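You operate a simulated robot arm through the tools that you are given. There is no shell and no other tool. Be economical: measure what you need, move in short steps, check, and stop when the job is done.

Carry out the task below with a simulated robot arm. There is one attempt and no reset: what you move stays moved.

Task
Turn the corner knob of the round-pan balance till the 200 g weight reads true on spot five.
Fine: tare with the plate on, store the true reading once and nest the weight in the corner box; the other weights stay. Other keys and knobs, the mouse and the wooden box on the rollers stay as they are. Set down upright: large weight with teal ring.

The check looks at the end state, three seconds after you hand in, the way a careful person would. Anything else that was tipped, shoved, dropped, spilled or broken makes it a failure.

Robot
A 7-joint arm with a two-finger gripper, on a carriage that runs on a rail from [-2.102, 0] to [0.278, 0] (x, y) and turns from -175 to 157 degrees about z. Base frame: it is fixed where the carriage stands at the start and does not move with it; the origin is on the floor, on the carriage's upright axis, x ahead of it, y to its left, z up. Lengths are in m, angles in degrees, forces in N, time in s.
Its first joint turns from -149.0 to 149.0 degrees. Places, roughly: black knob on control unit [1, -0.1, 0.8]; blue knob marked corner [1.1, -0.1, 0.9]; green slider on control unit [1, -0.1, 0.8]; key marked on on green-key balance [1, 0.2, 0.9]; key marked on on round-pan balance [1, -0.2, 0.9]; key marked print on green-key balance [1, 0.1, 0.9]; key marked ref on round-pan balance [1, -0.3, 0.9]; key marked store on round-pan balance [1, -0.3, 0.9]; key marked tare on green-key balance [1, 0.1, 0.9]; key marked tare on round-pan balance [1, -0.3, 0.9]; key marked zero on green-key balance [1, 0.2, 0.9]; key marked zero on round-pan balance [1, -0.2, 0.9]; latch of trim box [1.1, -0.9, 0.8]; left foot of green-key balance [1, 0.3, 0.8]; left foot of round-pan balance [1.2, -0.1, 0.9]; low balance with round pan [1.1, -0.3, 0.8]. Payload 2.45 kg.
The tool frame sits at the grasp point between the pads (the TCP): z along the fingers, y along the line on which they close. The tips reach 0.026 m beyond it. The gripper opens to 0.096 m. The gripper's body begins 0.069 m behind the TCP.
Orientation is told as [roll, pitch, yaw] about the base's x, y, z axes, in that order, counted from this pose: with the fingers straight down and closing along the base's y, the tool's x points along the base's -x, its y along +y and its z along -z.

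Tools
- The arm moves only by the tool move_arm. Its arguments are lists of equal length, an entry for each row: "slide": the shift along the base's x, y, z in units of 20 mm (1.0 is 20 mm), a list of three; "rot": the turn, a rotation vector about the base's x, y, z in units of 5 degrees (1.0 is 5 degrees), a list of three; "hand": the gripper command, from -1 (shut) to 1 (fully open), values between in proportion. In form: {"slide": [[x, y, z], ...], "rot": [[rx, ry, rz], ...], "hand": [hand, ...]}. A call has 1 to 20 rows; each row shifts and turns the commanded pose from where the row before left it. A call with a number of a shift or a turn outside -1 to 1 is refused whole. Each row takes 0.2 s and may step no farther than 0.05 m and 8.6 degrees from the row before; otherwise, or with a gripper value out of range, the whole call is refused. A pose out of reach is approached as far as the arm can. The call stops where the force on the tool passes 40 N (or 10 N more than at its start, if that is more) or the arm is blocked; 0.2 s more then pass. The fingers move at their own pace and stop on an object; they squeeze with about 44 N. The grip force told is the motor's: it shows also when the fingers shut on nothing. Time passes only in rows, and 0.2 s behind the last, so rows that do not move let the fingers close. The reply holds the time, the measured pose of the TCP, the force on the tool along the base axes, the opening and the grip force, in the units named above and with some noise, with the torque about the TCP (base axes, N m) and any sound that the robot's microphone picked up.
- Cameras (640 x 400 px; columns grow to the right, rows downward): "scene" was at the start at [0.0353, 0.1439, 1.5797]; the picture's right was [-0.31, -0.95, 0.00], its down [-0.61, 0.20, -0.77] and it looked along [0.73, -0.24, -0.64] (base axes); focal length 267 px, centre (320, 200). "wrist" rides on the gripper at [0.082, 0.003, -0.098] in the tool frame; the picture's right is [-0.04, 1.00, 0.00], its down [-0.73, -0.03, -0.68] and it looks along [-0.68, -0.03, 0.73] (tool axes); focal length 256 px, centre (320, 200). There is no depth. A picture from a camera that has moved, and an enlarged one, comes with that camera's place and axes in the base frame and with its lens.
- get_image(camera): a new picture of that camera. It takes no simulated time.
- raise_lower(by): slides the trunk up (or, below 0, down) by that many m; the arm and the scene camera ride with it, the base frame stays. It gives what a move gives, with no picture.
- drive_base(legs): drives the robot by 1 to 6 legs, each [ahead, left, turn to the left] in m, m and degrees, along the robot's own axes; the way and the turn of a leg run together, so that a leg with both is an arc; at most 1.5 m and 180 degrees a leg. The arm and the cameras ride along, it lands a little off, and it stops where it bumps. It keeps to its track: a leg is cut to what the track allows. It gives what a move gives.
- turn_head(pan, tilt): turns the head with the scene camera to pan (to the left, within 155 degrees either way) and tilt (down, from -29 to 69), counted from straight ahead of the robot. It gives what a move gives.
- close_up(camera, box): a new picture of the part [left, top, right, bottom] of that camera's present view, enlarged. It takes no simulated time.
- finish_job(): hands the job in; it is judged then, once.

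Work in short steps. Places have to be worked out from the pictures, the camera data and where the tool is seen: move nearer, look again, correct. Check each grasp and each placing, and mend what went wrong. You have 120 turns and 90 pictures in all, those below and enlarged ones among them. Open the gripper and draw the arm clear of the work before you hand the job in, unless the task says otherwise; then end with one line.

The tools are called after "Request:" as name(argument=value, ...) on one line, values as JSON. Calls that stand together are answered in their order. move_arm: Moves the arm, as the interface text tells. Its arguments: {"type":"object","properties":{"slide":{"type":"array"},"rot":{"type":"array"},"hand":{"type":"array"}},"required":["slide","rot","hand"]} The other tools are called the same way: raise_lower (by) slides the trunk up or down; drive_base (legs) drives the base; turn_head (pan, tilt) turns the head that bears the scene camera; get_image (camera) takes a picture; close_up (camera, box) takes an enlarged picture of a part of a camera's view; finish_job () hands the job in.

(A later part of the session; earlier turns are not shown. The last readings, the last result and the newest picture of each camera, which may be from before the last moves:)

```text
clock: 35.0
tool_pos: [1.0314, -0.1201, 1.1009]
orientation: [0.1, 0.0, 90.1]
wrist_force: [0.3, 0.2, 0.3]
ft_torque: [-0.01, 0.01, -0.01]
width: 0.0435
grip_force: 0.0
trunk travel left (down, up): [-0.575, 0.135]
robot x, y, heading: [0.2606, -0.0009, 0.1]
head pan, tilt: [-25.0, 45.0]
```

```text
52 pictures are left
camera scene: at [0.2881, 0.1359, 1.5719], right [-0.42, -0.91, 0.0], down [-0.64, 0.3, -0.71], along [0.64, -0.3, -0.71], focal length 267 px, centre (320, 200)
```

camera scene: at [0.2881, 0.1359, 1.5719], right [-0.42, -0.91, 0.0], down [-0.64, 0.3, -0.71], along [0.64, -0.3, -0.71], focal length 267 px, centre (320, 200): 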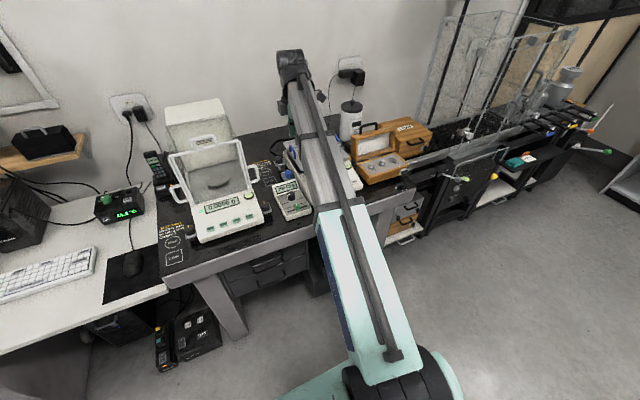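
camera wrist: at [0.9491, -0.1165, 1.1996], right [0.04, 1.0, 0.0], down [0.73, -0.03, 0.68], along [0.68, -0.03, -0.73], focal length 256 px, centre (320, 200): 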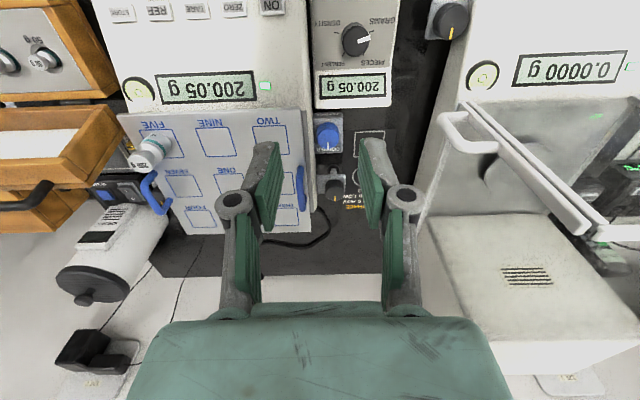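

Rotation worked. I now lean the hand 12 degrees towards +y (away from the plate handle), move over the knob at z 1.0, and look.

Request:
move_arm(slide=[[0.99, 0.07, 0], [0.99, 0.07, 0], [0.99, 0.07, 0], [0.99, 0.07, 0], [0.99, 0.07, 0], [0, 0, -1], [0, 0, -1], [0, 0, -1], [0, 0, -1], [0, 0, -1]], rot=[[-1, 0, 0], [-1, 0, 0], [-0.4, 0, 0], [0, 0, 0], [0, 0, 0], [0, 0, 0], [0, 0, 0], [0, 0, 0], [0, 0, 0], [0, 0, 0]], hand=[0, 0, 0, 0, 0, 0, 0, 0, 0, 0])

Request:
get_image(camera="wrist")

Request:
close_up(camera="scene", box=[225, 105, 385, 215])

```text
clock: 37.1
tool_pos: [1.1289, -0.113, 1.0005]
orientation: [0.0, 12.0, 90.1]
wrist_force: [0.1, 0.1, -0.2]
ft_torque: [0.01, 0.01, -0.02]
width: 0.048
grip_force: 0.1
trunk travel left (down, up): [-0.575, 0.135]
robot x, y, heading: [0.2611, -0.0019, 0.3]
head pan, tilt: [-25.0, 45.0]
```

```text
51 pictures are left
camera wrist: at [1.1269, -0.1719, 1.1134], right [-1.0, 0.04, -0.01], down [0.03, 0.86, 0.51], along [0.03, 0.51, -0.86], focal length 256 px, centre (320, 200)
```

wrist: 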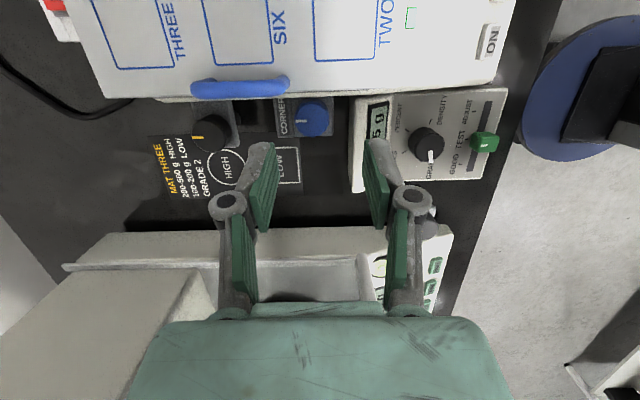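

```text
3.64 times, centred on (305, 160) of scene
camera zoom: at [0.2882, 0.1359, 1.5719], right [-0.42, -0.91, 0.0], down [-0.64, 0.3, -0.71], along [0.64, -0.3, -0.71], focal length 972 px, centre (374, 346)
```

zoom: 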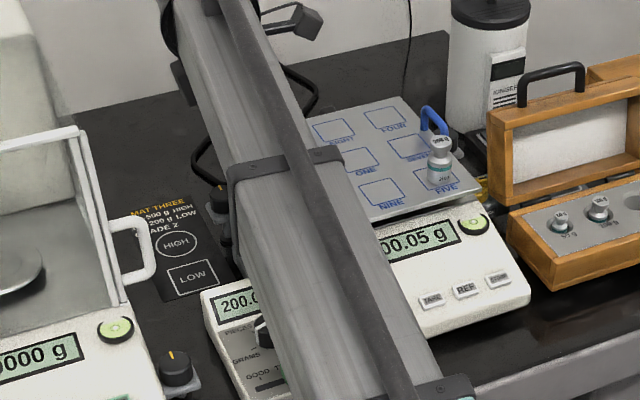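

The knob is centred near (1.137, -0.116). I shift 7 mm in x, lower to just above the knob and check again.

Request:
move_arm(slide=[[0.35, 0, -0.5], [0, 0, -1], [0, 0, -1], [0, 0, -1], [0, 0, -0.5], [0, 0, -0.5]], rot=[[0, 0, 0], [0, 0, 0], [0, 0, 0], [0, 0, 0], [0, 0, 0], [0, 0, 0]], hand=[0, 0, 0, 0, 0, 0])

Request:
get_image(camera="wrist")

```text
clock: 38.5
tool_pos: [1.137, -0.1122, 0.912]
orientation: [-0.1, 12.0, 90.2]
wrist_force: [-0.4, 0.5, -0.9]
ft_torque: [0.01, -0.01, -0.01]
width: 0.0481
grip_force: 0.0
trunk travel left (down, up): [-0.575, 0.135]
robot x, y, heading: [0.2628, -0.0018, 0.1]
head pan, tilt: [-25.0, 45.0]
```

```text
49 pictures are left
camera wrist: at [1.1345, -0.172, 1.0242], right [-1.0, 0.04, -0.01], down [0.03, 0.86, 0.51], along [0.03, 0.51, -0.86], focal length 256 px, centre (320, 200)
```

wrist: 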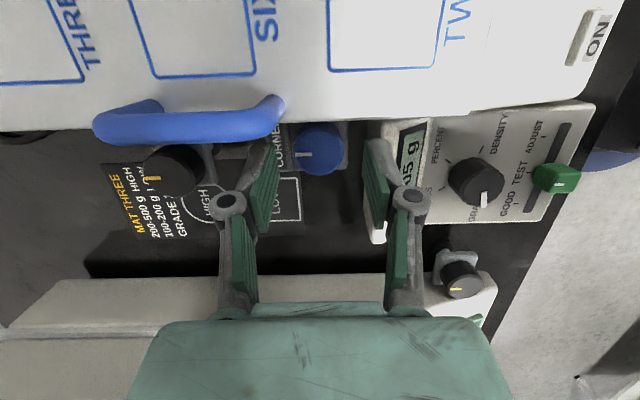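

Knob centre reads (1.139, -0.117), nicely between the fingers. The control unit's back edge is at about x 1.095, so I narrow the opening to 40 mm and lower until the tips are about 13 mm below the knob top.

Request:
move_arm(slide=[[0.1, -0.05, 0], [0, 0, -0.4], [0, 0, -0.4], [0, 0, -0.4], [0, 0, -0.3]], rot=[[0, 0, 0], [0, 0, 0], [0, 0, 0], [0, 0, 0], [0, 0, 0]], hand=[-0.17, -0.17, -0.17, -0.17, -0.17])

Request:
get_image(camera="wrist")

```text
clock: 39.8
tool_pos: [1.1381, -0.1148, 0.8814]
orientation: [0.0, 12.0, 90.1]
wrist_force: [-0.2, 1.2, 0.2]
ft_torque: [0.02, -0.02, 0.0]
width: 0.0398
grip_force: 0.1
trunk travel left (down, up): [-0.575, 0.135]
robot x, y, heading: [0.2586, 0.0012, 0.1]
head pan, tilt: [-25.0, 45.0]
```

```text
48 pictures are left
camera wrist: at [1.1363, -0.1734, 0.9944], right [-1.0, 0.04, -0.01], down [0.03, 0.86, 0.51], along [0.03, 0.51, -0.86], focal length 256 px, centre (320, 200)
```

wrist: 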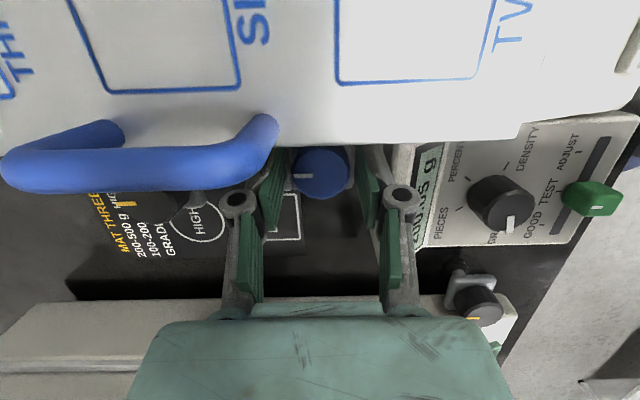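

The knob lies between the pads. I close on it and check.

Request:
move_arm(slide=[[0, 0, 0], [0, 0, 0]], rot=[[0, 0, 0], [0, 0, 0]], hand=[-1, -1])

Request:
close_up(camera="wrist", box=[200, 80, 460, 280])

```text
clock: 40.4
tool_pos: [1.137, -0.1144, 0.8821]
orientation: [-0.1, 12.0, 90.1]
wrist_force: [-1.1, 0.3, 3.0]
ft_torque: [0.03, 0.07, -0.01]
width: 0.0327
grip_force: 44.9
trunk travel left (down, up): [-0.575, 0.135]
robot x, y, heading: [0.2578, -0.0027, 0.0]
head pan, tilt: [-25.0, 45.0]
```

```text
2.00 times, centred on (330, 180) of wrist
camera zoom: at [1.136, -0.1734, 0.9947], right [-1.0, 0.04, -0.01], down [0.03, 0.86, 0.51], along [0.03, 0.51, -0.86], focal length 512 px, centre (300, 240)
```

zoom: 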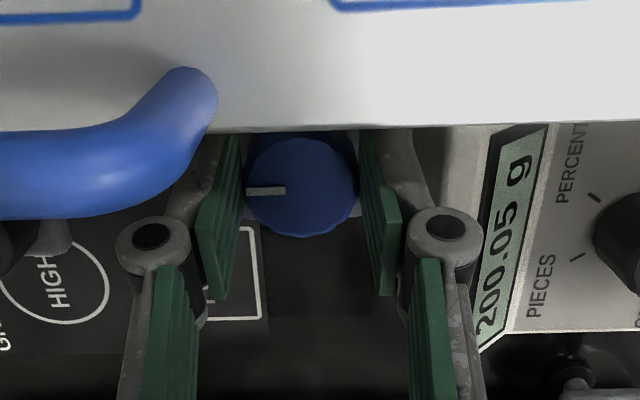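

Gripped at 0.0327 m; the control unit's repeat display (200.05) is visible. I turn +10 degrees about z and read.

Request:
move_arm(slide=[[0, 0, 0], [0, 0, 0], [0, 0, 0], [0, 0, 0], [0, 0, 0]], rot=[[0, 0, 0.5], [0, 0, 0.5], [0, 0, 0.5], [0, 0, 0.5], [0, 0, 0]], hand=[-1, -1, -1, -1, -1])

Request:
close_up(camera="wrist", box=[200, 80, 460, 280])

```text
clock: 41.5
tool_pos: [1.1389, -0.114, 0.8816]
orientation: [-0.1, 12.1, 100.2]
wrist_force: [4.1, 2.6, 8.2]
ft_torque: [0.26, -0.14, -1.11]
width: 0.0334
grip_force: 45.3
trunk travel left (down, up): [-0.575, 0.135]
robot x, y, heading: [0.257, 0.0008, -0.1]
head pan, tilt: [-25.0, 45.0]
```

```text
2.00 times, centred on (330, 180) of wrist
camera zoom: at [1.1464, -0.1725, 0.9946], right [-0.99, -0.14, -0.01], down [-0.12, 0.85, 0.51], along [-0.06, 0.51, -0.86], focal length 512 px, centre (300, 240)
```

zoom: 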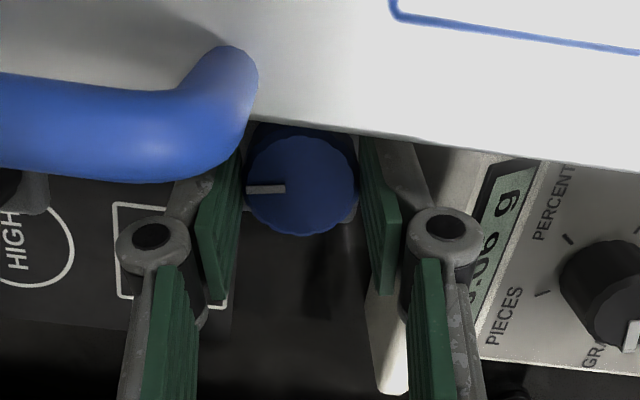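

+10 degrees raised the reading by about 0.01 (200.06), so it needs to go clockwise. I turn -30 degrees (to yaw 70), within clearance, and read.

Request:
move_arm(slide=[[0, 0, 0], [0, 0, 0], [0, 0, 0], [0, 0, 0], [0, 0, 0], [0, 0, 0], [0, 0, 0], [0, 0, 0], [0, 0, 0], [0, 0, 0], [0, 0, 0], [0, 0, 0]], rot=[[0, 0, -0.5], [0, 0, -0.5], [0, 0, -0.5], [0, 0, -0.5], [0, 0, -0.5], [0, 0, -0.5], [0, 0, -0.5], [0, 0, -0.5], [0, 0, -0.5], [0, 0, -0.5], [0, 0, -0.5], [0, 0, -0.5]], hand=[-1, -1, -1, -1, -1, -1, -1, -1, -1, -1, -1, -1])

Request:
get_image(camera="wrist")

```text
clock: 44.1
tool_pos: [1.1389, -0.1097, 0.8819]
orientation: [0.1, 11.9, 70.1]
wrist_force: [4.4, 21.3, 5.0]
ft_torque: [0.39, 0.12, 0.96]
width: 0.0329
grip_force: 44.9
trunk travel left (down, up): [-0.575, 0.135]
robot x, y, heading: [0.256, 0.0002, -0.1]
head pan, tilt: [-25.0, 45.0]
```

```text
45 pictures are left
camera wrist: at [1.1168, -0.1646, 0.9941], right [-0.93, 0.38, -0.01], down [0.32, 0.8, 0.51], along [0.2, 0.47, -0.86], focal length 256 px, centre (320, 200)
```

wrist: 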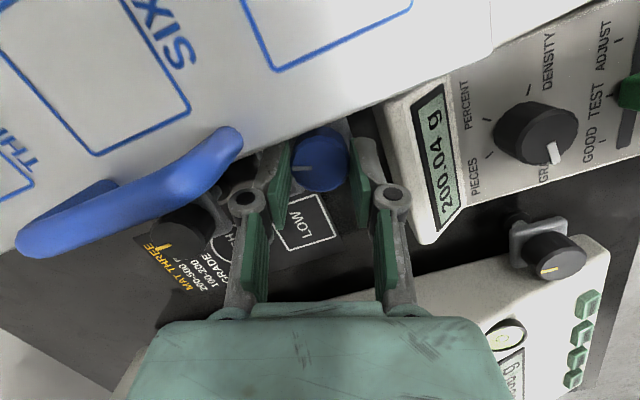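

Reading 200.04, but there's a 21 N push in +y: at this angle the rear fingertip touches the balance's side. I relieve that (+y 5 mm), open, rise 20 mm, turn back to yaw 105 and lower again for a second bite.

Request:
move_arm(slide=[[0, 0.28, 0], [0, 0, 0], [0, 0, 0], [0, 0, 0.5], [0, 0, 0.5], [0, 0, 0], [0, 0, 0], [0, 0, 0], [0, 0, 0], [0, 0, 0], [0, 0, 0], [0, 0, 0]], rot=[[0, 0, 0], [0, 0, 0], [0, 0, 0], [0, 0, 0], [0, 0, 0], [0, 0, 1], [0, 0, 1], [0, 0, 1], [0, 0, 1], [0, 0, 1], [0, 0, 1], [0, 0, 1]], hand=[-1, -0.15, -0.15, -0.15, -0.15, -0.15, -0.15, -0.15, -0.15, -0.15, -0.15, -0.15])

Request:
get_image(camera="wrist")

```text
clock: 46.8
tool_pos: [1.1396, -0.11, 0.9022]
orientation: [0.0, 12.0, 105.3]
wrist_force: [-0.5, -0.4, 0.3]
ft_torque: [-0.02, 0.01, 0.0]
width: 0.0407
grip_force: 0.0
trunk travel left (down, up): [-0.575, 0.135]
robot x, y, heading: [0.2631, -0.0003, 0.3]
head pan, tilt: [-25.0, 45.0]
```

```text
44 pictures are left
camera wrist: at [1.1522, -0.1663, 1.0142], right [-0.97, -0.22, -0.01], down [-0.2, 0.84, 0.51], along [-0.11, 0.5, -0.86], focal length 256 px, centre (320, 200)
```

wrist: 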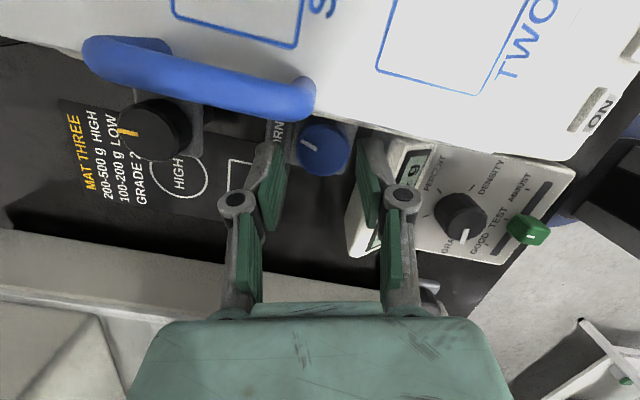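

The knob is still centred. I lower, close, and turn from yaw 105 to 79 (clockwise 26 degrees).

Request:
move_arm(slide=[[0, 0, -0.5], [0, 0, -0.5], [0, 0, 0], [0, 0, 0], [0, 0, 0], [0, 0, 0], [0, 0, 0], [0, 0, 0], [0, 0, 0], [0, 0, 0], [0, 0, 0], [0, 0, 0], [0, 0, 0]], rot=[[0, 0, 0], [0, 0, 0], [0, 0, 0], [0, 0, 0], [0, 0, -0.65], [0, 0, -0.65], [0, 0, -0.65], [0, 0, -0.65], [0, 0, -0.65], [0, 0, -0.65], [0, 0, -0.65], [0, 0, -0.65], [0, 0, 0]], hand=[-0.15, -0.15, -1, -1, -1, -1, -1, -1, -1, -1, -1, -1, -1])

Request:
get_image(camera="wrist")

```text
clock: 49.5
tool_pos: [1.1386, -0.1096, 0.8824]
orientation: [-0.1, 12.0, 79.0]
wrist_force: [4.1, -5.5, 12.2]
ft_torque: [-0.46, -0.04, 0.02]
width: 0.0332
grip_force: 44.8
trunk travel left (down, up): [-0.575, 0.135]
robot x, y, heading: [0.2637, 0.0004, -0.0]
head pan, tilt: [-25.0, 45.0]
```

```text
43 pictures are left
camera wrist: at [1.125, -0.1665, 0.9951], right [-0.97, 0.23, -0.01], down [0.19, 0.84, 0.51], along [0.13, 0.5, -0.86], focal length 256 px, centre (320, 200)
```

wrist: 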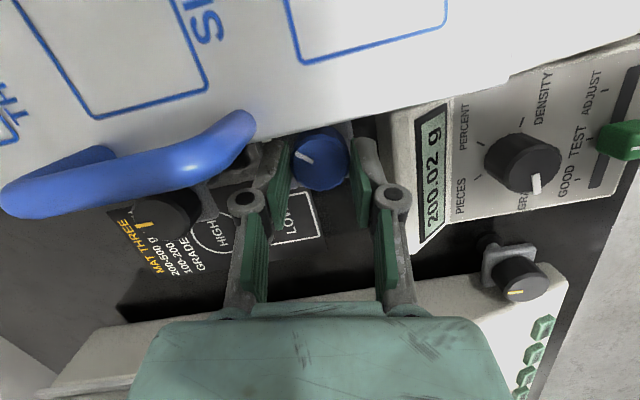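

200.02 now, roughly 0.01 per 13 degrees. I take another bite: open, rise, yaw back 26 degrees, lower.

Request:
move_arm(slide=[[0, 0, 0], [0, 0, 0], [0, 0, 0.5], [0, 0, 0.5], [0, 0, 0], [0, 0, 0], [0, 0, 0], [0, 0, 0], [0, 0, 0], [0, 0, 0], [0, 0, -0.5], [0, 0, -0.5], [0, 0, 0], [0, 0, 0]], rot=[[0, 0, 0], [0, 0, 0], [0, 0, 0], [0, 0, 0], [0, 0, 0.9], [0, 0, 0.9], [0, 0, 0.9], [0, 0, 0.9], [0, 0, 0.9], [0, 0, 0.7], [0, 0, 0], [0, 0, 0], [0, 0, 0], [0, 0, 0]], hand=[-0.15, -0.15, -0.15, -0.15, -0.15, -0.15, -0.15, -0.15, -0.15, -0.15, -0.15, -0.15, -1, -1])

Request:
close_up(camera="wrist", box=[200, 80, 460, 280])

```text
clock: 52.5
tool_pos: [1.1381, -0.1105, 0.8824]
orientation: [-0.1, 12.0, 105.0]
wrist_force: [-9.1, -3.8, 4.8]
ft_torque: [-0.26, 0.17, -0.06]
width: 0.0333
grip_force: 44.8
trunk travel left (down, up): [-0.575, 0.135]
robot x, y, heading: [0.261, 0.0061, 0.2]
head pan, tilt: [-25.0, 45.0]
```

```text
2.00 times, centred on (330, 180) of wrist
camera zoom: at [1.1507, -0.1675, 0.9952], right [-0.98, -0.22, -0.01], down [-0.19, 0.84, 0.51], along [-0.11, 0.5, -0.86], focal length 512 px, centre (300, 240)
```

zoom: 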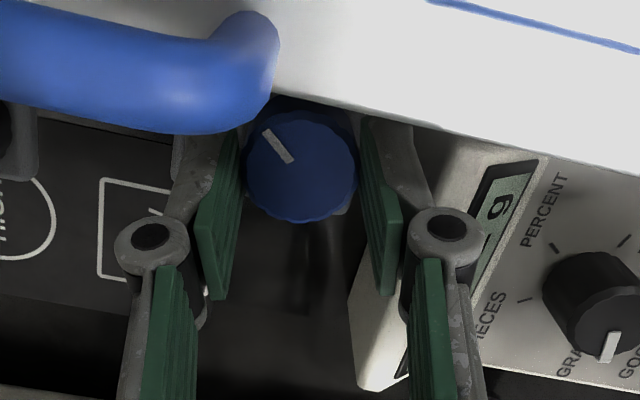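

Gripped again. I turn clockwise 22 degrees and read.

Request:
move_arm(slide=[[0, 0, 0], [0, 0, 0], [0, 0, 0], [0, 0, 0], [0, 0, 0], [0, 0, 0], [0, 0, 0], [0, 0, 0], [0, 0, 0]], rot=[[0, 0, -0.55], [0, 0, -0.55], [0, 0, -0.55], [0, 0, -0.55], [0, 0, -0.55], [0, 0, -0.55], [0, 0, -0.55], [0, 0, -0.55], [0, 0, 0]], hand=[-1, -1, -1, -1, -1, -1, -1, -1, -1])

Request:
close_up(camera="wrist", box=[280, 80, 500, 280])

```text
clock: 54.5
tool_pos: [1.1393, -0.1099, 0.8824]
orientation: [-0.1, 12.0, 83.0]
wrist_force: [2.4, -12.7, 11.9]
ft_torque: [-0.71, -0.06, 0.02]
width: 0.0332
grip_force: 45.2
trunk travel left (down, up): [-0.575, 0.135]
robot x, y, heading: [0.2602, 0.0002, -0.1]
head pan, tilt: [-25.0, 45.0]
```

```text
2.00 times, centred on (390, 180) of wrist
camera zoom: at [1.1288, -0.1678, 0.9952], right [-0.99, 0.16, -0.01], down [0.13, 0.85, 0.51], along [0.09, 0.5, -0.86], focal length 512 px, centre (180, 240)
```

zoom: 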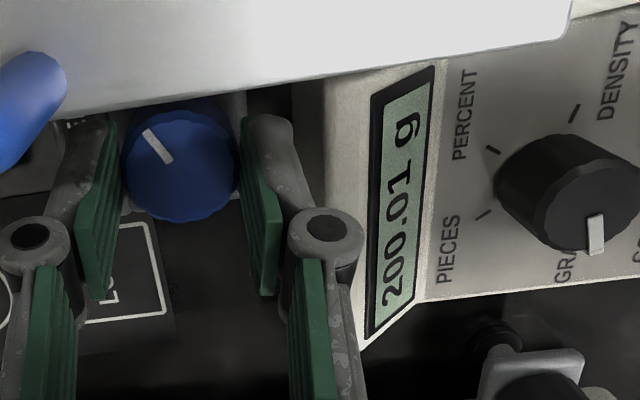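

200.01. I turn another 6 degrees clockwise and read.

Request:
move_arm(slide=[[0, 0, 0], [0, 0, 0], [0, 0, 0]], rot=[[0, 0, -0.6], [0, 0, -0.6], [0, 0, 0]], hand=[-1, -1, -1])

Request:
close_up(camera="wrist", box=[280, 80, 500, 280])

```text
clock: 55.4
tool_pos: [1.1376, -0.1095, 0.8822]
orientation: [-0.1, 12.0, 77.0]
wrist_force: [8.0, -13.1, 16.7]
ft_torque: [-0.56, -0.18, 0.05]
width: 0.0331
grip_force: 45.2
trunk travel left (down, up): [-0.575, 0.135]
robot x, y, heading: [0.2585, 0.0005, 0.2]
head pan, tilt: [-25.0, 45.0]
```

```text
2.00 times, centred on (390, 180) of wrist
camera zoom: at [1.123, -0.1664, 0.9951], right [-0.96, 0.26, -0.01], down [0.22, 0.83, 0.51], along [0.14, 0.49, -0.86], focal length 512 px, centre (180, 240)
```

zoom: 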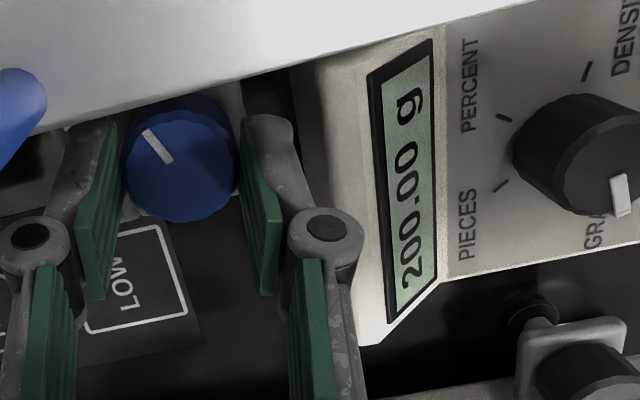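

200.00. The edge lies between 77 and 83 degrees with a band of about 13 degrees, so I turn 3 degrees more towards the middle, then read again.

Request:
move_arm(slide=[[0, 0, 0], [0, 0, 0], [0, 0, 0]], rot=[[0, 0, -0.35], [0, 0, -0.25], [0, 0, 0]], hand=[-1, -1, -1])

Request:
close_up(camera="wrist", box=[280, 80, 500, 280])

```text
clock: 56.1
tool_pos: [1.1399, -0.1095, 0.8818]
orientation: [-0.1, 12.1, 74.1]
wrist_force: [16.7, -12.7, 19.5]
ft_torque: [-0.52, -0.38, 0.03]
width: 0.0331
grip_force: 45.2
trunk travel left (down, up): [-0.575, 0.135]
robot x, y, heading: [0.2596, -0.0051, 0.0]
head pan, tilt: [-25.0, 45.0]
```

```text
2.00 times, centred on (390, 180) of wrist
camera zoom: at [1.1202, -0.1654, 0.9951], right [-0.95, 0.31, -0.01], down [0.26, 0.82, 0.51], along [0.17, 0.48, -0.86], focal length 512 px, centre (180, 240)
```

zoom: 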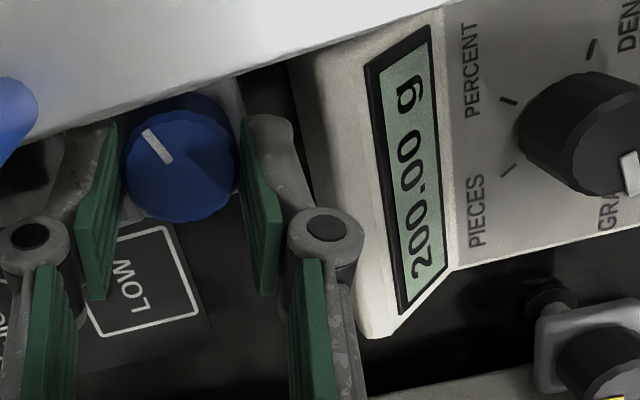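

Still 200.00. I release the knob, rise clear, and read the display again.

Request:
move_arm(slide=[[0, 0, 0], [0, 0, 0], [0, 0, 0.5], [0, 0, 0.5], [0, 0, 1], [0, 0, 1], [0, 0, 1], [-0.5, 0, 1], [-1, 0, 1], [-1, 0, 0], [-1, 0, 0], [-1, 0, 0]], rot=[[0, 0, 0], [0, 0, 0], [0, 0, 0], [0, 0, 0], [0, 0, 0], [0, 0, 0], [0, 0, 0], [0, 0, 0], [0, 0, 0], [0, 0, 0], [0, 0, 0], [0, 0, 0]], hand=[-0.15, -0.15, -0.15, -0.15, -0.15, -0.15, -0.15, -0.15, -0.15, -0.15, -0.15, -0.15])

Request:
get_image(camera="wrist")

Request:
close_up(camera="scene", box=[225, 105, 385, 215])

```text
clock: 58.8
tool_pos: [1.0478, -0.1079, 1.0004]
orientation: [0.0, 11.9, 74.1]
wrist_force: [-0.1, 0.4, -0.2]
ft_torque: [-0.01, 0.04, -0.03]
width: 0.041
grip_force: 0.1
trunk travel left (down, up): [-0.575, 0.135]
robot x, y, heading: [0.2611, -0.0001, 0.3]
head pan, tilt: [-25.0, 45.0]
```

```text
38 pictures are left
camera wrist: at [1.0295, -0.1645, 1.1143], right [-0.95, 0.31, -0.01], down [0.26, 0.82, 0.51], along [0.17, 0.48, -0.86], focal length 256 px, centre (320, 200)
```

wrist: 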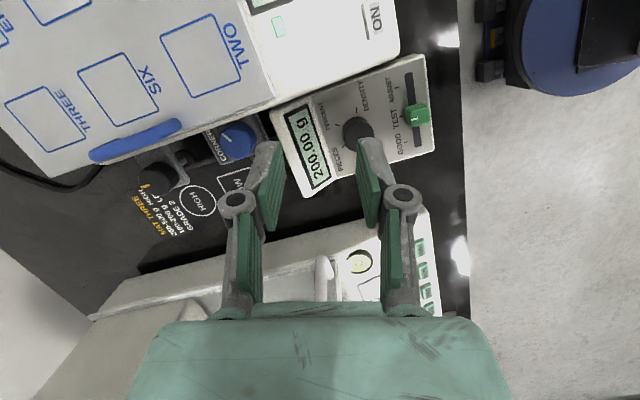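

```text
3.64 times, centred on (305, 160) of scene
camera zoom: at [0.2881, 0.1359, 1.5719], right [-0.42, -0.91, 0.0], down [-0.64, 0.3, -0.71], along [0.64, -0.3, -0.71], focal length 972 px, centre (374, 346)
```

zoom: 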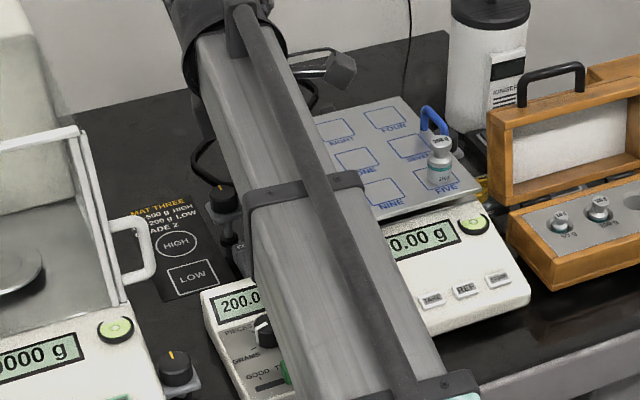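

The released reading stays at 200.00 and nothing moved. Next is STORE at about (0.978, -0.337): I turn the hand back upright (yaw 0), shut the fingers and go above it.

Request:
move_arm(slide=[[-0.9, 0, 1], [-0.9, 0, 1], [-0.9, 0, 1], [-0.8, 0, 0], [0, 0, 0], [0, -1, 0], [0, -1, 0], [0, -1, 0], [0, -1, 0], [0, -1, 0], [0, -1, 0], [0, -1, 0], [0, -1, 0], [0, -1, 0], [0, -1, 0], [0, -1, 0], [0, -0.45, 0], [0, 0, 0]], rot=[[0, 0, -1], [0, 0, -1], [0, 0, -1], [0, 0, -1], [0, 0, -1], [0, 0, -1], [0, 0, -1], [0, 0, -1], [0, 0, -1], [0, 0, -1], [0, 0, -1], [0, 0, -1], [0, 0, -1], [0, 0, -1], [0, 0, -0.82], [0, -1, 0], [0, -1, 0], [0, -0.4, 0]], hand=[-1, -1, -1, -1, -1, -1, -1, -1, -1, -1, -1, -1, -1, -1, -1, -1, -1, -1])

Request:
get_image(camera="wrist")

```text
clock: 62.5
tool_pos: [0.9778, -0.3381, 1.0613]
orientation: [0.1, -0.1, 0.0]
wrist_force: [0.2, -0.3, 0.4]
ft_torque: [0.02, -0.01, -0.01]
width: 0.0002
grip_force: 28.2
trunk travel left (down, up): [-0.575, 0.135]
robot x, y, heading: [0.2622, -0.0004, 0.1]
head pan, tilt: [-25.0, 45.0]
```

```text
36 pictures are left
camera wrist: at [0.8975, -0.3343, 1.1591], right [0.04, 1.0, 0.0], down [0.73, -0.03, 0.68], along [0.68, -0.03, -0.73], focal length 256 px, centre (320, 200)
```

wrist: 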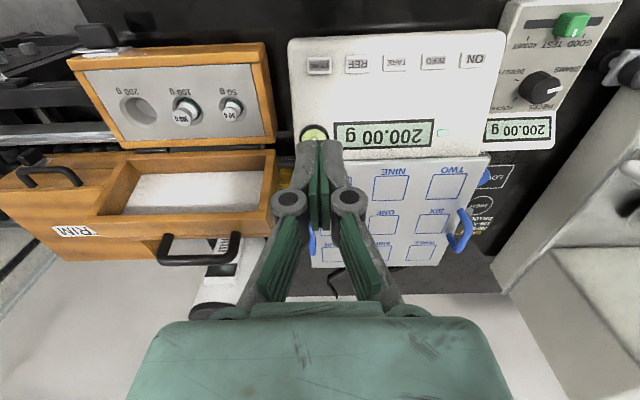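

STORE is right below at (0.981, -0.340). I press once: down to the height where TARE clicked.

Request:
move_arm(slide=[[0.1, -0.1, -1], [0, 0, -1], [0, 0, -1], [0, 0, -1], [0, 0, -1], [0, 0, -1], [0, 0, -1], [0, 0, -1], [0, 0, -0.8], [0, 0, -0.2], [0, 0, -0.1], [0, 0, -0.1], [0, 0, -0.05]], rot=[[0, 0, 0], [0, 0, 0], [0, 0, 0], [0, 0, 0], [0, 0, 0], [0, 0, 0], [0, 0, 0], [0, 0, 0], [0, 0, 0], [0, 0, 0], [0, 0, 0], [0, 0, 0], [0, 0, 0]], hand=[-1, -1, -1, -1, -1, -1, -1, -1, -1, -1, -1, -1, -1])

Request:
get_image(camera="wrist")

```text
clock: 65.3
tool_pos: [0.9812, -0.3399, 0.8763]
orientation: [0.0, -0.1, -0.1]
wrist_force: [1.2, 0.6, 4.1]
ft_torque: [-0.01, -0.12, 0.01]
width: 0.006
grip_force: 28.5
trunk travel left (down, up): [-0.575, 0.135]
robot x, y, heading: [0.2622, -0.0004, 0.3]
head pan, tilt: [-25.0, 45.0]
heard: click
```

```text
35 pictures are left
camera wrist: at [0.9001, -0.3358, 0.9746], right [0.04, 1.0, 0.0], down [0.73, -0.03, 0.68], along [0.68, -0.03, -0.73], focal length 256 px, centre (320, 200)
```

wrist: 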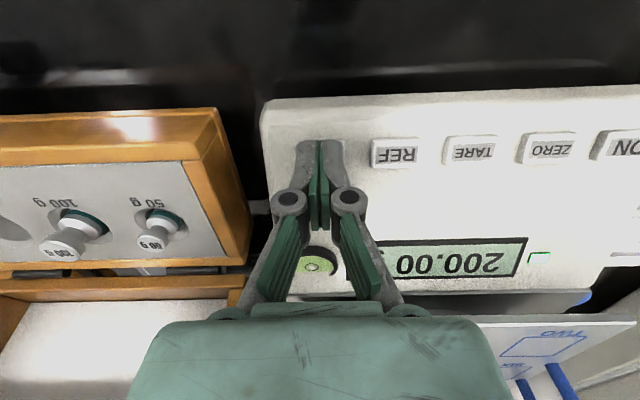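

One click heard. I lift straight off and check the display for confirmation.

Request:
move_arm(slide=[[0, 0, 1], [0, 0, 1], [0, 0, 1]], rot=[[0, 0, 0], [0, 0, 0], [0, 0, 0]], hand=[-1, -1, -1])

Request:
get_image(camera="wrist")

Request:
close_up(camera="scene", box=[265, 125, 365, 215])

```text
clock: 66.2
tool_pos: [0.9794, -0.3411, 0.9353]
orientation: [0.0, 0.0, 0.0]
wrist_force: [0.3, -0.2, 0.6]
ft_torque: [0.02, -0.04, 0.0]
width: 0.0
grip_force: 28.9
trunk travel left (down, up): [-0.575, 0.135]
robot x, y, heading: [0.2569, 0.0037, 0.1]
head pan, tilt: [-25.0, 45.0]
```

```text
34 pictures are left
camera wrist: at [0.8998, -0.3365, 1.0337], right [0.04, 1.0, 0.0], down [0.73, -0.03, 0.68], along [0.68, -0.03, -0.73], focal length 256 px, centre (320, 200)
```

wrist: 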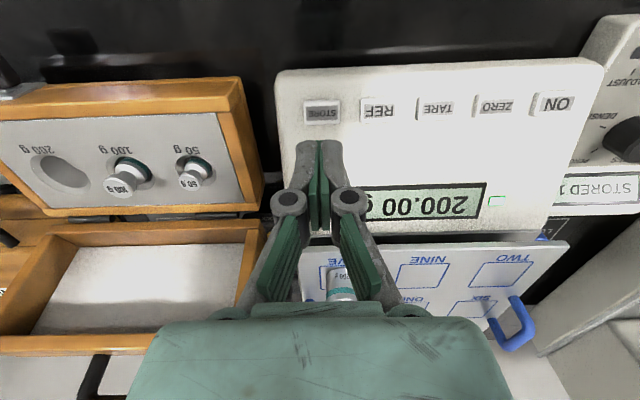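

```text
4.44 times, centred on (315, 170) of scene
camera zoom: at [0.2882, 0.1358, 1.5718], right [-0.42, -0.91, 0.0], down [-0.64, 0.3, -0.71], along [0.64, -0.3, -0.71], focal length 1188 px, centre (342, 333)
```

zoom: 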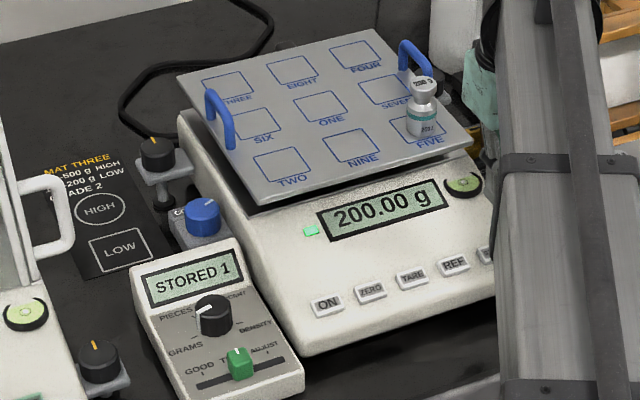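

"STORED 1" is shown with 200.00 g. I rise, move above the weight with fingers open 43 mm, and verify the alignment.

Request:
move_arm(slide=[[0, 0, 1], [0, 0, 1], [0, 0, 1], [0, 0, 1], [0, 0, 1], [0, 0, 1], [0, 0, 1], [0.93, 0.1, 0], [0.93, 0.1, 0], [0.93, 0.1, 0], [0.93, 0.1, 0], [0.93, 0.1, 0], [0.93, 0.1, 0], [0.93, 0.13, 0], [0, 0, -1], [0, 0, -1]], rot=[[0, 0, 0], [0, 0, 0], [0, 0, 0], [0, 0, 0], [0, 0, 0], [0, 0, 0], [0, 0, 0], [0, 0, 0], [0, 0, 0], [0, 0, 0], [0, 0, 0], [0, 0, 0], [0, 0, 0], [0, 0, 0], [0, 0, 0], [0, 0, 0]], hand=[-1, -1, -1, -1, -1, -0.1, -0.1, -0.1, -0.1, -0.1, -0.1, -0.1, -0.1, -0.1, -0.1, -0.1])

Request:
get_image(camera="wrist")

```text
clock: 69.5
tool_pos: [1.1104, -0.3249, 1.0354]
orientation: [0.0, 0.0, 0.1]
wrist_force: [-0.2, 0.5, -0.1]
ft_torque: [-0.02, -0.01, -0.02]
width: 0.0432
grip_force: 0.0
trunk travel left (down, up): [-0.575, 0.135]
robot x, y, heading: [0.2591, -0.0018, 0.1]
head pan, tilt: [-25.0, 45.0]
```

```text
32 pictures are left
camera wrist: at [1.0298, -0.321, 1.1336], right [0.04, 1.0, 0.0], down [0.73, -0.03, 0.68], along [0.68, -0.03, -0.73], focal length 256 px, centre (320, 200)
```

wrist: 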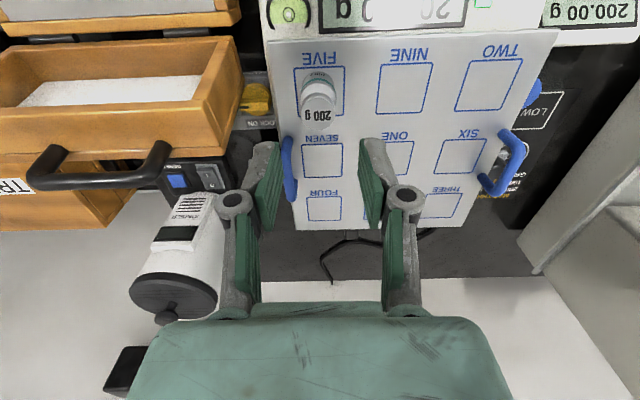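

The weight is centred (1.107, -0.325). I lower to TCP 0.971 and close.

Request:
move_arm(slide=[[-0.1, 0, -1], [0, 0, -1], [0, 0, -0.7], [0, 0, -0.5], [0, 0, 0], [0, 0, 0], [0, 0, 0]], rot=[[0, 0, 0], [0, 0, 0], [0, 0, 0], [0, 0, 0], [0, 0, 0], [0, 0, 0], [0, 0, 0]], hand=[-0.1, -0.1, -0.1, -0.1, -1, -1, -1])

Request:
close_up(camera="wrist", box=[230, 0, 530, 190])

```text
clock: 71.2
tool_pos: [1.1098, -0.3253, 0.973]
orientation: [0.0, 0.0, -0.1]
wrist_force: [-0.2, -0.7, 3.1]
ft_torque: [0.01, -0.03, -0.03]
width: 0.0234
grip_force: 44.0
trunk travel left (down, up): [-0.575, 0.135]
robot x, y, heading: [0.2597, -0.0014, -0.2]
head pan, tilt: [-25.0, 45.0]
```

```text
2.11 times, centred on (380, 95) of wrist
camera zoom: at [1.0282, -0.3217, 1.0705], right [0.04, 1.0, 0.0], down [0.73, -0.03, 0.68], along [0.68, -0.03, -0.73], focal length 539 px, centre (194, 421)
```

zoom: 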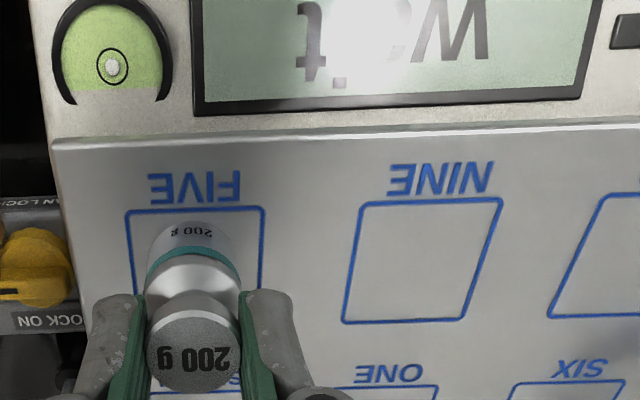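

The weight is held. I lift 90 mm, go back off the plate, then along y to above its recess.

Request:
move_arm(slide=[[0, 0, 0.5], [0, 0, 1], [0, 0, 1], [0, 0, 1], [0, 0, 1], [-0.875, -0.28, 0.2], [-0.875, -0.28, 0], [-0.875, -0.28, 0], [-0.875, -0.28, 0], [-0.875, -0.28, 0], [0, -1, 0], [0, -1, 0], [0, -1, 0], [0, -1, 0], [0, -1, 0], [0, -1, 0], [0, -1, 0], [0, -1, 0], [0, -1, 0], [0, -1, 0]], rot=[[0, 0, 0], [0, 0, 0], [0, 0, 0], [0, 0, 0], [0, 0, 0], [0, 0, 0], [0, 0, 0], [0, 0, 0], [0, 0, 0], [0, 0, 0], [0, 0, 0], [0, 0, 0], [0, 0, 0], [0, 0, 0], [0, 0, 0], [0, 0, 0], [0, 0, 0], [0, 0, 0], [0, 0, 0], [0, 0, 0]], hand=[-1, -1, -1, -1, -1, -1, -1, -1, -1, -1, -1, -1, -1, -1, -1, -1, -1, -1, -1, -1])

Request:
get_image(camera="wrist")

Request:
close_up(camera="scene", box=[265, 105, 425, 215])

```text
clock: 75.3
tool_pos: [1.0202, -0.5537, 1.067]
orientation: [0.0, 0.1, 0.0]
wrist_force: [-0.4, -0.1, -1.9]
ft_torque: [-0.01, 0.02, 0.0]
width: 0.0236
grip_force: 43.7
trunk travel left (down, up): [-0.575, 0.135]
robot x, y, heading: [0.2628, -0.0003, -0.0]
head pan, tilt: [-25.0, 45.0]
```

```text
30 pictures are left
camera wrist: at [0.9397, -0.5501, 1.1645], right [0.04, 1.0, 0.0], down [0.73, -0.03, 0.68], along [0.68, -0.03, -0.73], focal length 256 px, centre (320, 200)
```

wrist: 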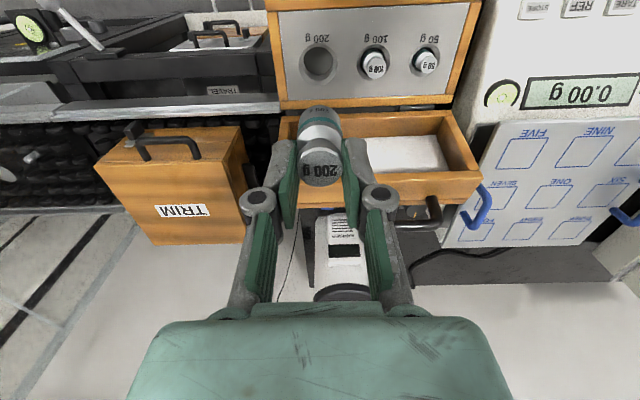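

```text
3.64 times, centred on (345, 160) of scene
camera zoom: at [0.2884, 0.1357, 1.5719], right [-0.42, -0.91, 0.0], down [-0.64, 0.3, -0.71], along [0.64, -0.3, -0.71], focal length 972 px, centre (229, 346)
```

zoom: 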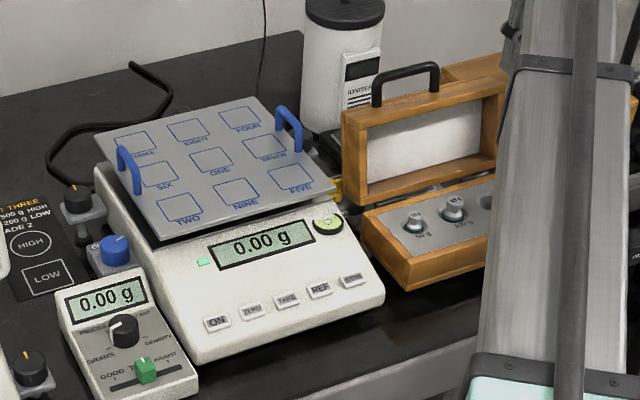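

The balance is back at 0.00. The hole is at about (1.020, -0.556). I trim by 2 mm, lower until the bottom is about 15 mm above the panel, and check.

Request:
move_arm(slide=[[0.05, -0.11, -1], [0, 0, -1], [0, 0, -1], [0, 0, -1], [0, 0, -1], [0, 0, -1]], rot=[[0, 0, 0], [0, 0, 0], [0, 0, 0], [0, 0, 0], [0, 0, 0], [0, 0, 0]], hand=[-1, -1, -1, -1, -1, -1])

Request:
close_up(camera="wrist", box=[220, 40, 420, 200])

```text
clock: 76.8
tool_pos: [1.0226, -0.5554, 0.9465]
orientation: [0.0, 0.0, 0.0]
wrist_force: [0.2, 0.7, -1.6]
ft_torque: [0.02, 0.01, 0.0]
width: 0.0237
grip_force: 44.3
trunk travel left (down, up): [-0.575, 0.135]
robot x, y, heading: [0.2631, 0.0011, 0.1]
head pan, tilt: [-25.0, 45.0]
```

```text
2.50 times, centred on (320, 120) of wrist
camera zoom: at [0.9415, -0.5513, 1.0444], right [0.04, 1.0, 0.0], down [0.73, -0.03, 0.68], along [0.68, -0.03, -0.73], focal length 640 px, centre (320, 400)
```

zoom: 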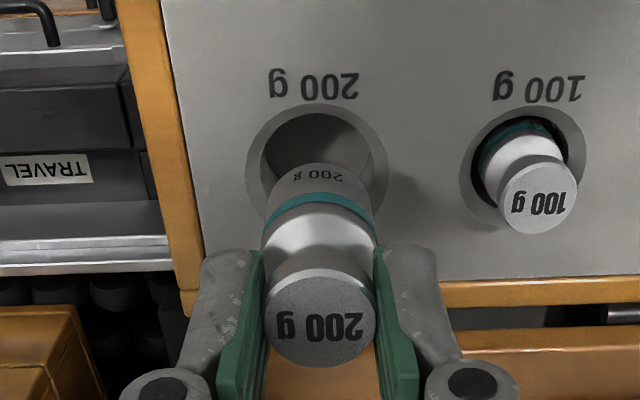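

The weight lines up with the recess (clearance about 2 mm plus a chamfer). I lower slowly with a 1 mm nudge in -x, watching the force.

Request:
move_arm(slide=[[-0.05, 0, -0.4], [0, 0, -0.3], [0, 0, -0.3], [0, 0, -0.2], [0, 0, -0.2]], rot=[[0, 0, 0], [0, 0, 0], [0, 0, 0], [0, 0, 0], [0, 0, 0]], hand=[-1, -1, -1, -1, -1])

Request:
close_up(camera="wrist", box=[220, 40, 420, 200])

```text
clock: 78.0
tool_pos: [1.0213, -0.5545, 0.9187]
orientation: [0.0, -0.1, 0.0]
wrist_force: [0.1, -0.4, -1.8]
ft_torque: [0.01, 0.04, -0.03]
width: 0.0237
grip_force: 43.7
trunk travel left (down, up): [-0.575, 0.135]
robot x, y, heading: [0.2619, 0.0005, 0.2]
head pan, tilt: [-25.0, 45.0]
```

```text
2.50 times, centred on (320, 120) of wrist
camera zoom: at [0.9404, -0.5516, 1.0162], right [0.04, 1.0, 0.0], down [0.73, -0.03, 0.68], along [0.68, -0.03, -0.73], focal length 640 px, centre (320, 400)
```

zoom: 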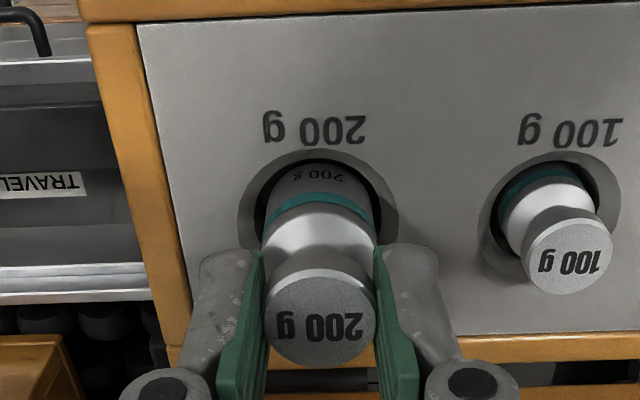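

It's entering the recess freely. I lower the remaining ~15 mm in small steps.

Request:
move_arm(slide=[[0, 0, -0.25], [0, 0, -0.2], [0, 0, -0.1], [0, 0, -0.1], [0, 0, -0.05]], rot=[[0, 0, 0], [0, 0, 0], [0, 0, 0], [0, 0, 0], [0, 0, 0]], hand=[-1, -1, -1, -1, -1])

```text
clock: 79.2
tool_pos: [1.0214, -0.5556, 0.9049]
orientation: [0.1, -0.1, -0.1]
wrist_force: [0.1, 0.3, -2.1]
ft_torque: [0.01, 0.04, -0.02]
width: 0.0238
grip_force: 44.3
trunk travel left (down, up): [-0.575, 0.135]
robot x, y, heading: [0.2617, -0.0026, 0.4]
head pan, tilt: [-25.0, 45.0]
```

No contact yet at 0.905; I continue in 1 mm steps.

Request:
move_arm(slide=[[0, 0, -0.05], [0, 0, -0.05], [0, 0, -0.05]], rot=[[0, 0, 0], [0, 0, 0], [0, 0, 0]], hand=[-1, -1, -1])

Request:
close_up(camera="wrist", box=[220, 40, 420, 200])

```text
clock: 80.0
tool_pos: [1.0219, -0.5559, 0.9017]
orientation: [0.0, 0.0, -0.1]
wrist_force: [0.7, 0.1, -0.4]
ft_torque: [0.02, -0.03, -0.03]
width: 0.0237
grip_force: 43.9
trunk travel left (down, up): [-0.575, 0.135]
robot x, y, heading: [0.2627, -0.001, 0.1]
head pan, tilt: [-25.0, 45.0]
```

```text
2.50 times, centred on (320, 120) of wrist
camera zoom: at [0.9406, -0.5515, 0.9993], right [0.04, 1.0, 0.0], down [0.73, -0.03, 0.68], along [0.68, -0.03, -0.73], focal length 640 px, centre (320, 400)
```

zoom: 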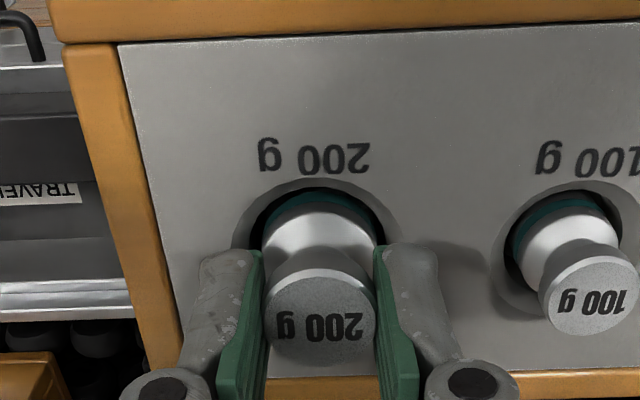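

The weight's load has just come off the wrist, so it's seated. I open, rise straight up and look.

Request:
move_arm(slide=[[0, 0, -0.03], [0, 0, 0], [0, 0, 0], [0, 0, 0.5], [0, 0, 1], [0, 0, 1], [0, 0, 1], [0, 0, 1], [-0.5, 0, 1], [-1, 0, 1], [-1, 0, 1], [-1, 0, 1], [-1, 0, 1]], rot=[[0, 0, 0], [0, 0, 0], [0, 0, 0], [0, 0, 0], [0, 0, 0], [0, 0, 0], [0, 0, 0], [0, 0, 0], [0, 0, 0], [0, 0, 0], [0, 0, 0], [0, 0, 0], [0, 0, 0]], hand=[-0.1, -0.1, -0.1, -0.1, -0.1, -0.1, -0.1, -0.1, -0.1, 0.5, 1, 1, 1])

Request:
get_image(camera="wrist")

Request:
close_up(camera="wrist", box=[240, 60, 400, 170])

Request:
get_image(camera="scene")

```text
clock: 82.8
tool_pos: [0.9311, -0.554, 1.0913]
orientation: [-0.1, 0.0, 0.0]
wrist_force: [-0.3, 0.5, 0.2]
ft_torque: [0.0, 0.02, -0.02]
width: 0.0959
grip_force: 0.1
trunk travel left (down, up): [-0.575, 0.135]
robot x, y, heading: [0.2625, 0.0007, 0.1]
head pan, tilt: [-25.0, 45.0]
```

```text
25 pictures are left
camera wrist: at [0.8505, -0.5511, 1.1894], right [0.04, 1.0, 0.0], down [0.73, -0.03, 0.68], along [0.68, -0.03, -0.73], focal length 256 px, centre (320, 200)
```

wrist: 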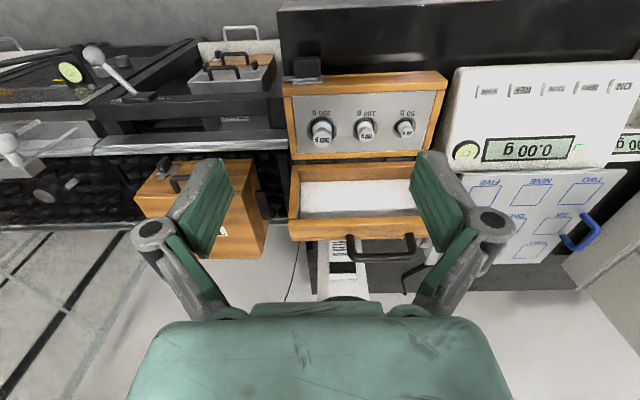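

```text
3.64 times, centred on (320, 115) of wrist
camera zoom: at [0.8505, -0.5511, 1.1894], right [0.04, 1.0, 0.0], down [0.73, -0.03, 0.68], along [0.68, -0.03, -0.73], focal length 931 px, centre (320, 509)
```

zoom: 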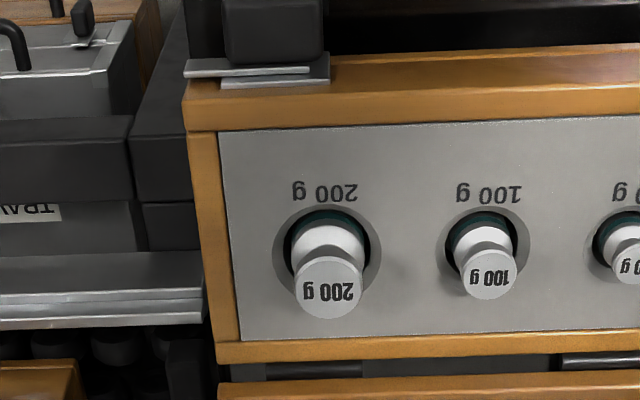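

```text
23 pictures are left
camera scene: at [0.2881, 0.136, 1.5718], right [-0.42, -0.91, 0.0], down [-0.64, 0.3, -0.71], along [0.64, -0.3, -0.71], focal length 267 px, centre (320, 200)
```

scene: 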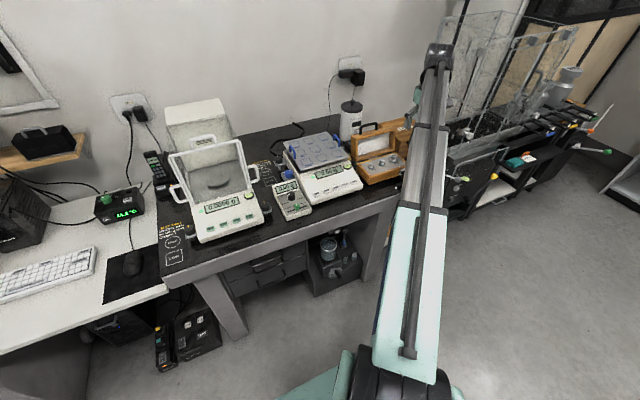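

The weight sits upright and fully nested, and the balance reads 0.00 g. I make a last check of the knobs, slider and neighbouring boxes.

Request:
close_up(camera="scene", box=[225, 115, 415, 225])

Request:
close_up(camera="wrist", box=[100, 10, 340, 170])

```text
3.37 times, centred on (320, 170) of scene
camera zoom: at [0.2881, 0.136, 1.5718], right [-0.42, -0.91, 0.0], down [-0.64, 0.3, -0.71], along [0.64, -0.3, -0.71], focal length 901 px, centre (320, 301)
```

zoom: 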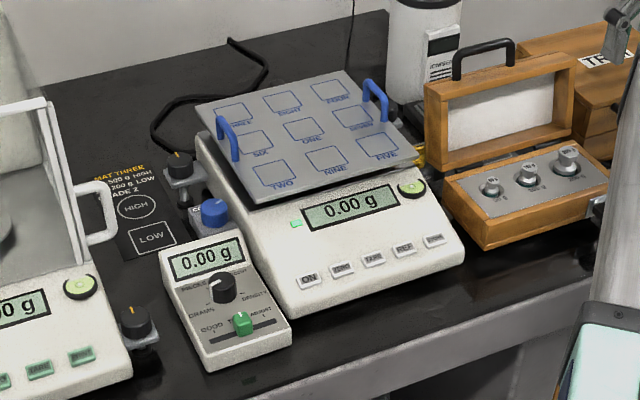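

```text
2.50 times, centred on (220, 90) of wrist
camera zoom: at [0.8505, -0.5511, 1.1894], right [0.04, 1.0, 0.0], down [0.73, -0.03, 0.68], along [0.68, -0.03, -0.73], focal length 640 px, centre (570, 475)
```

zoom: 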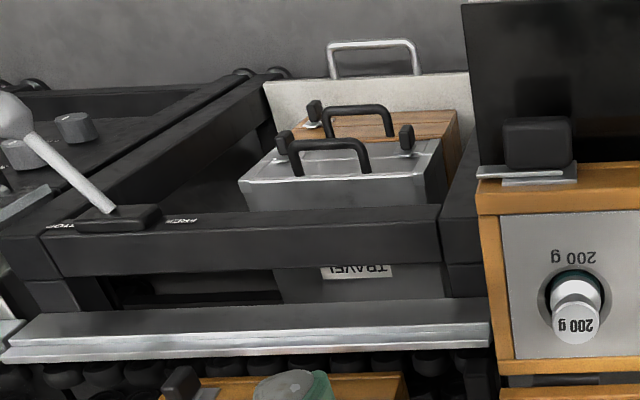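

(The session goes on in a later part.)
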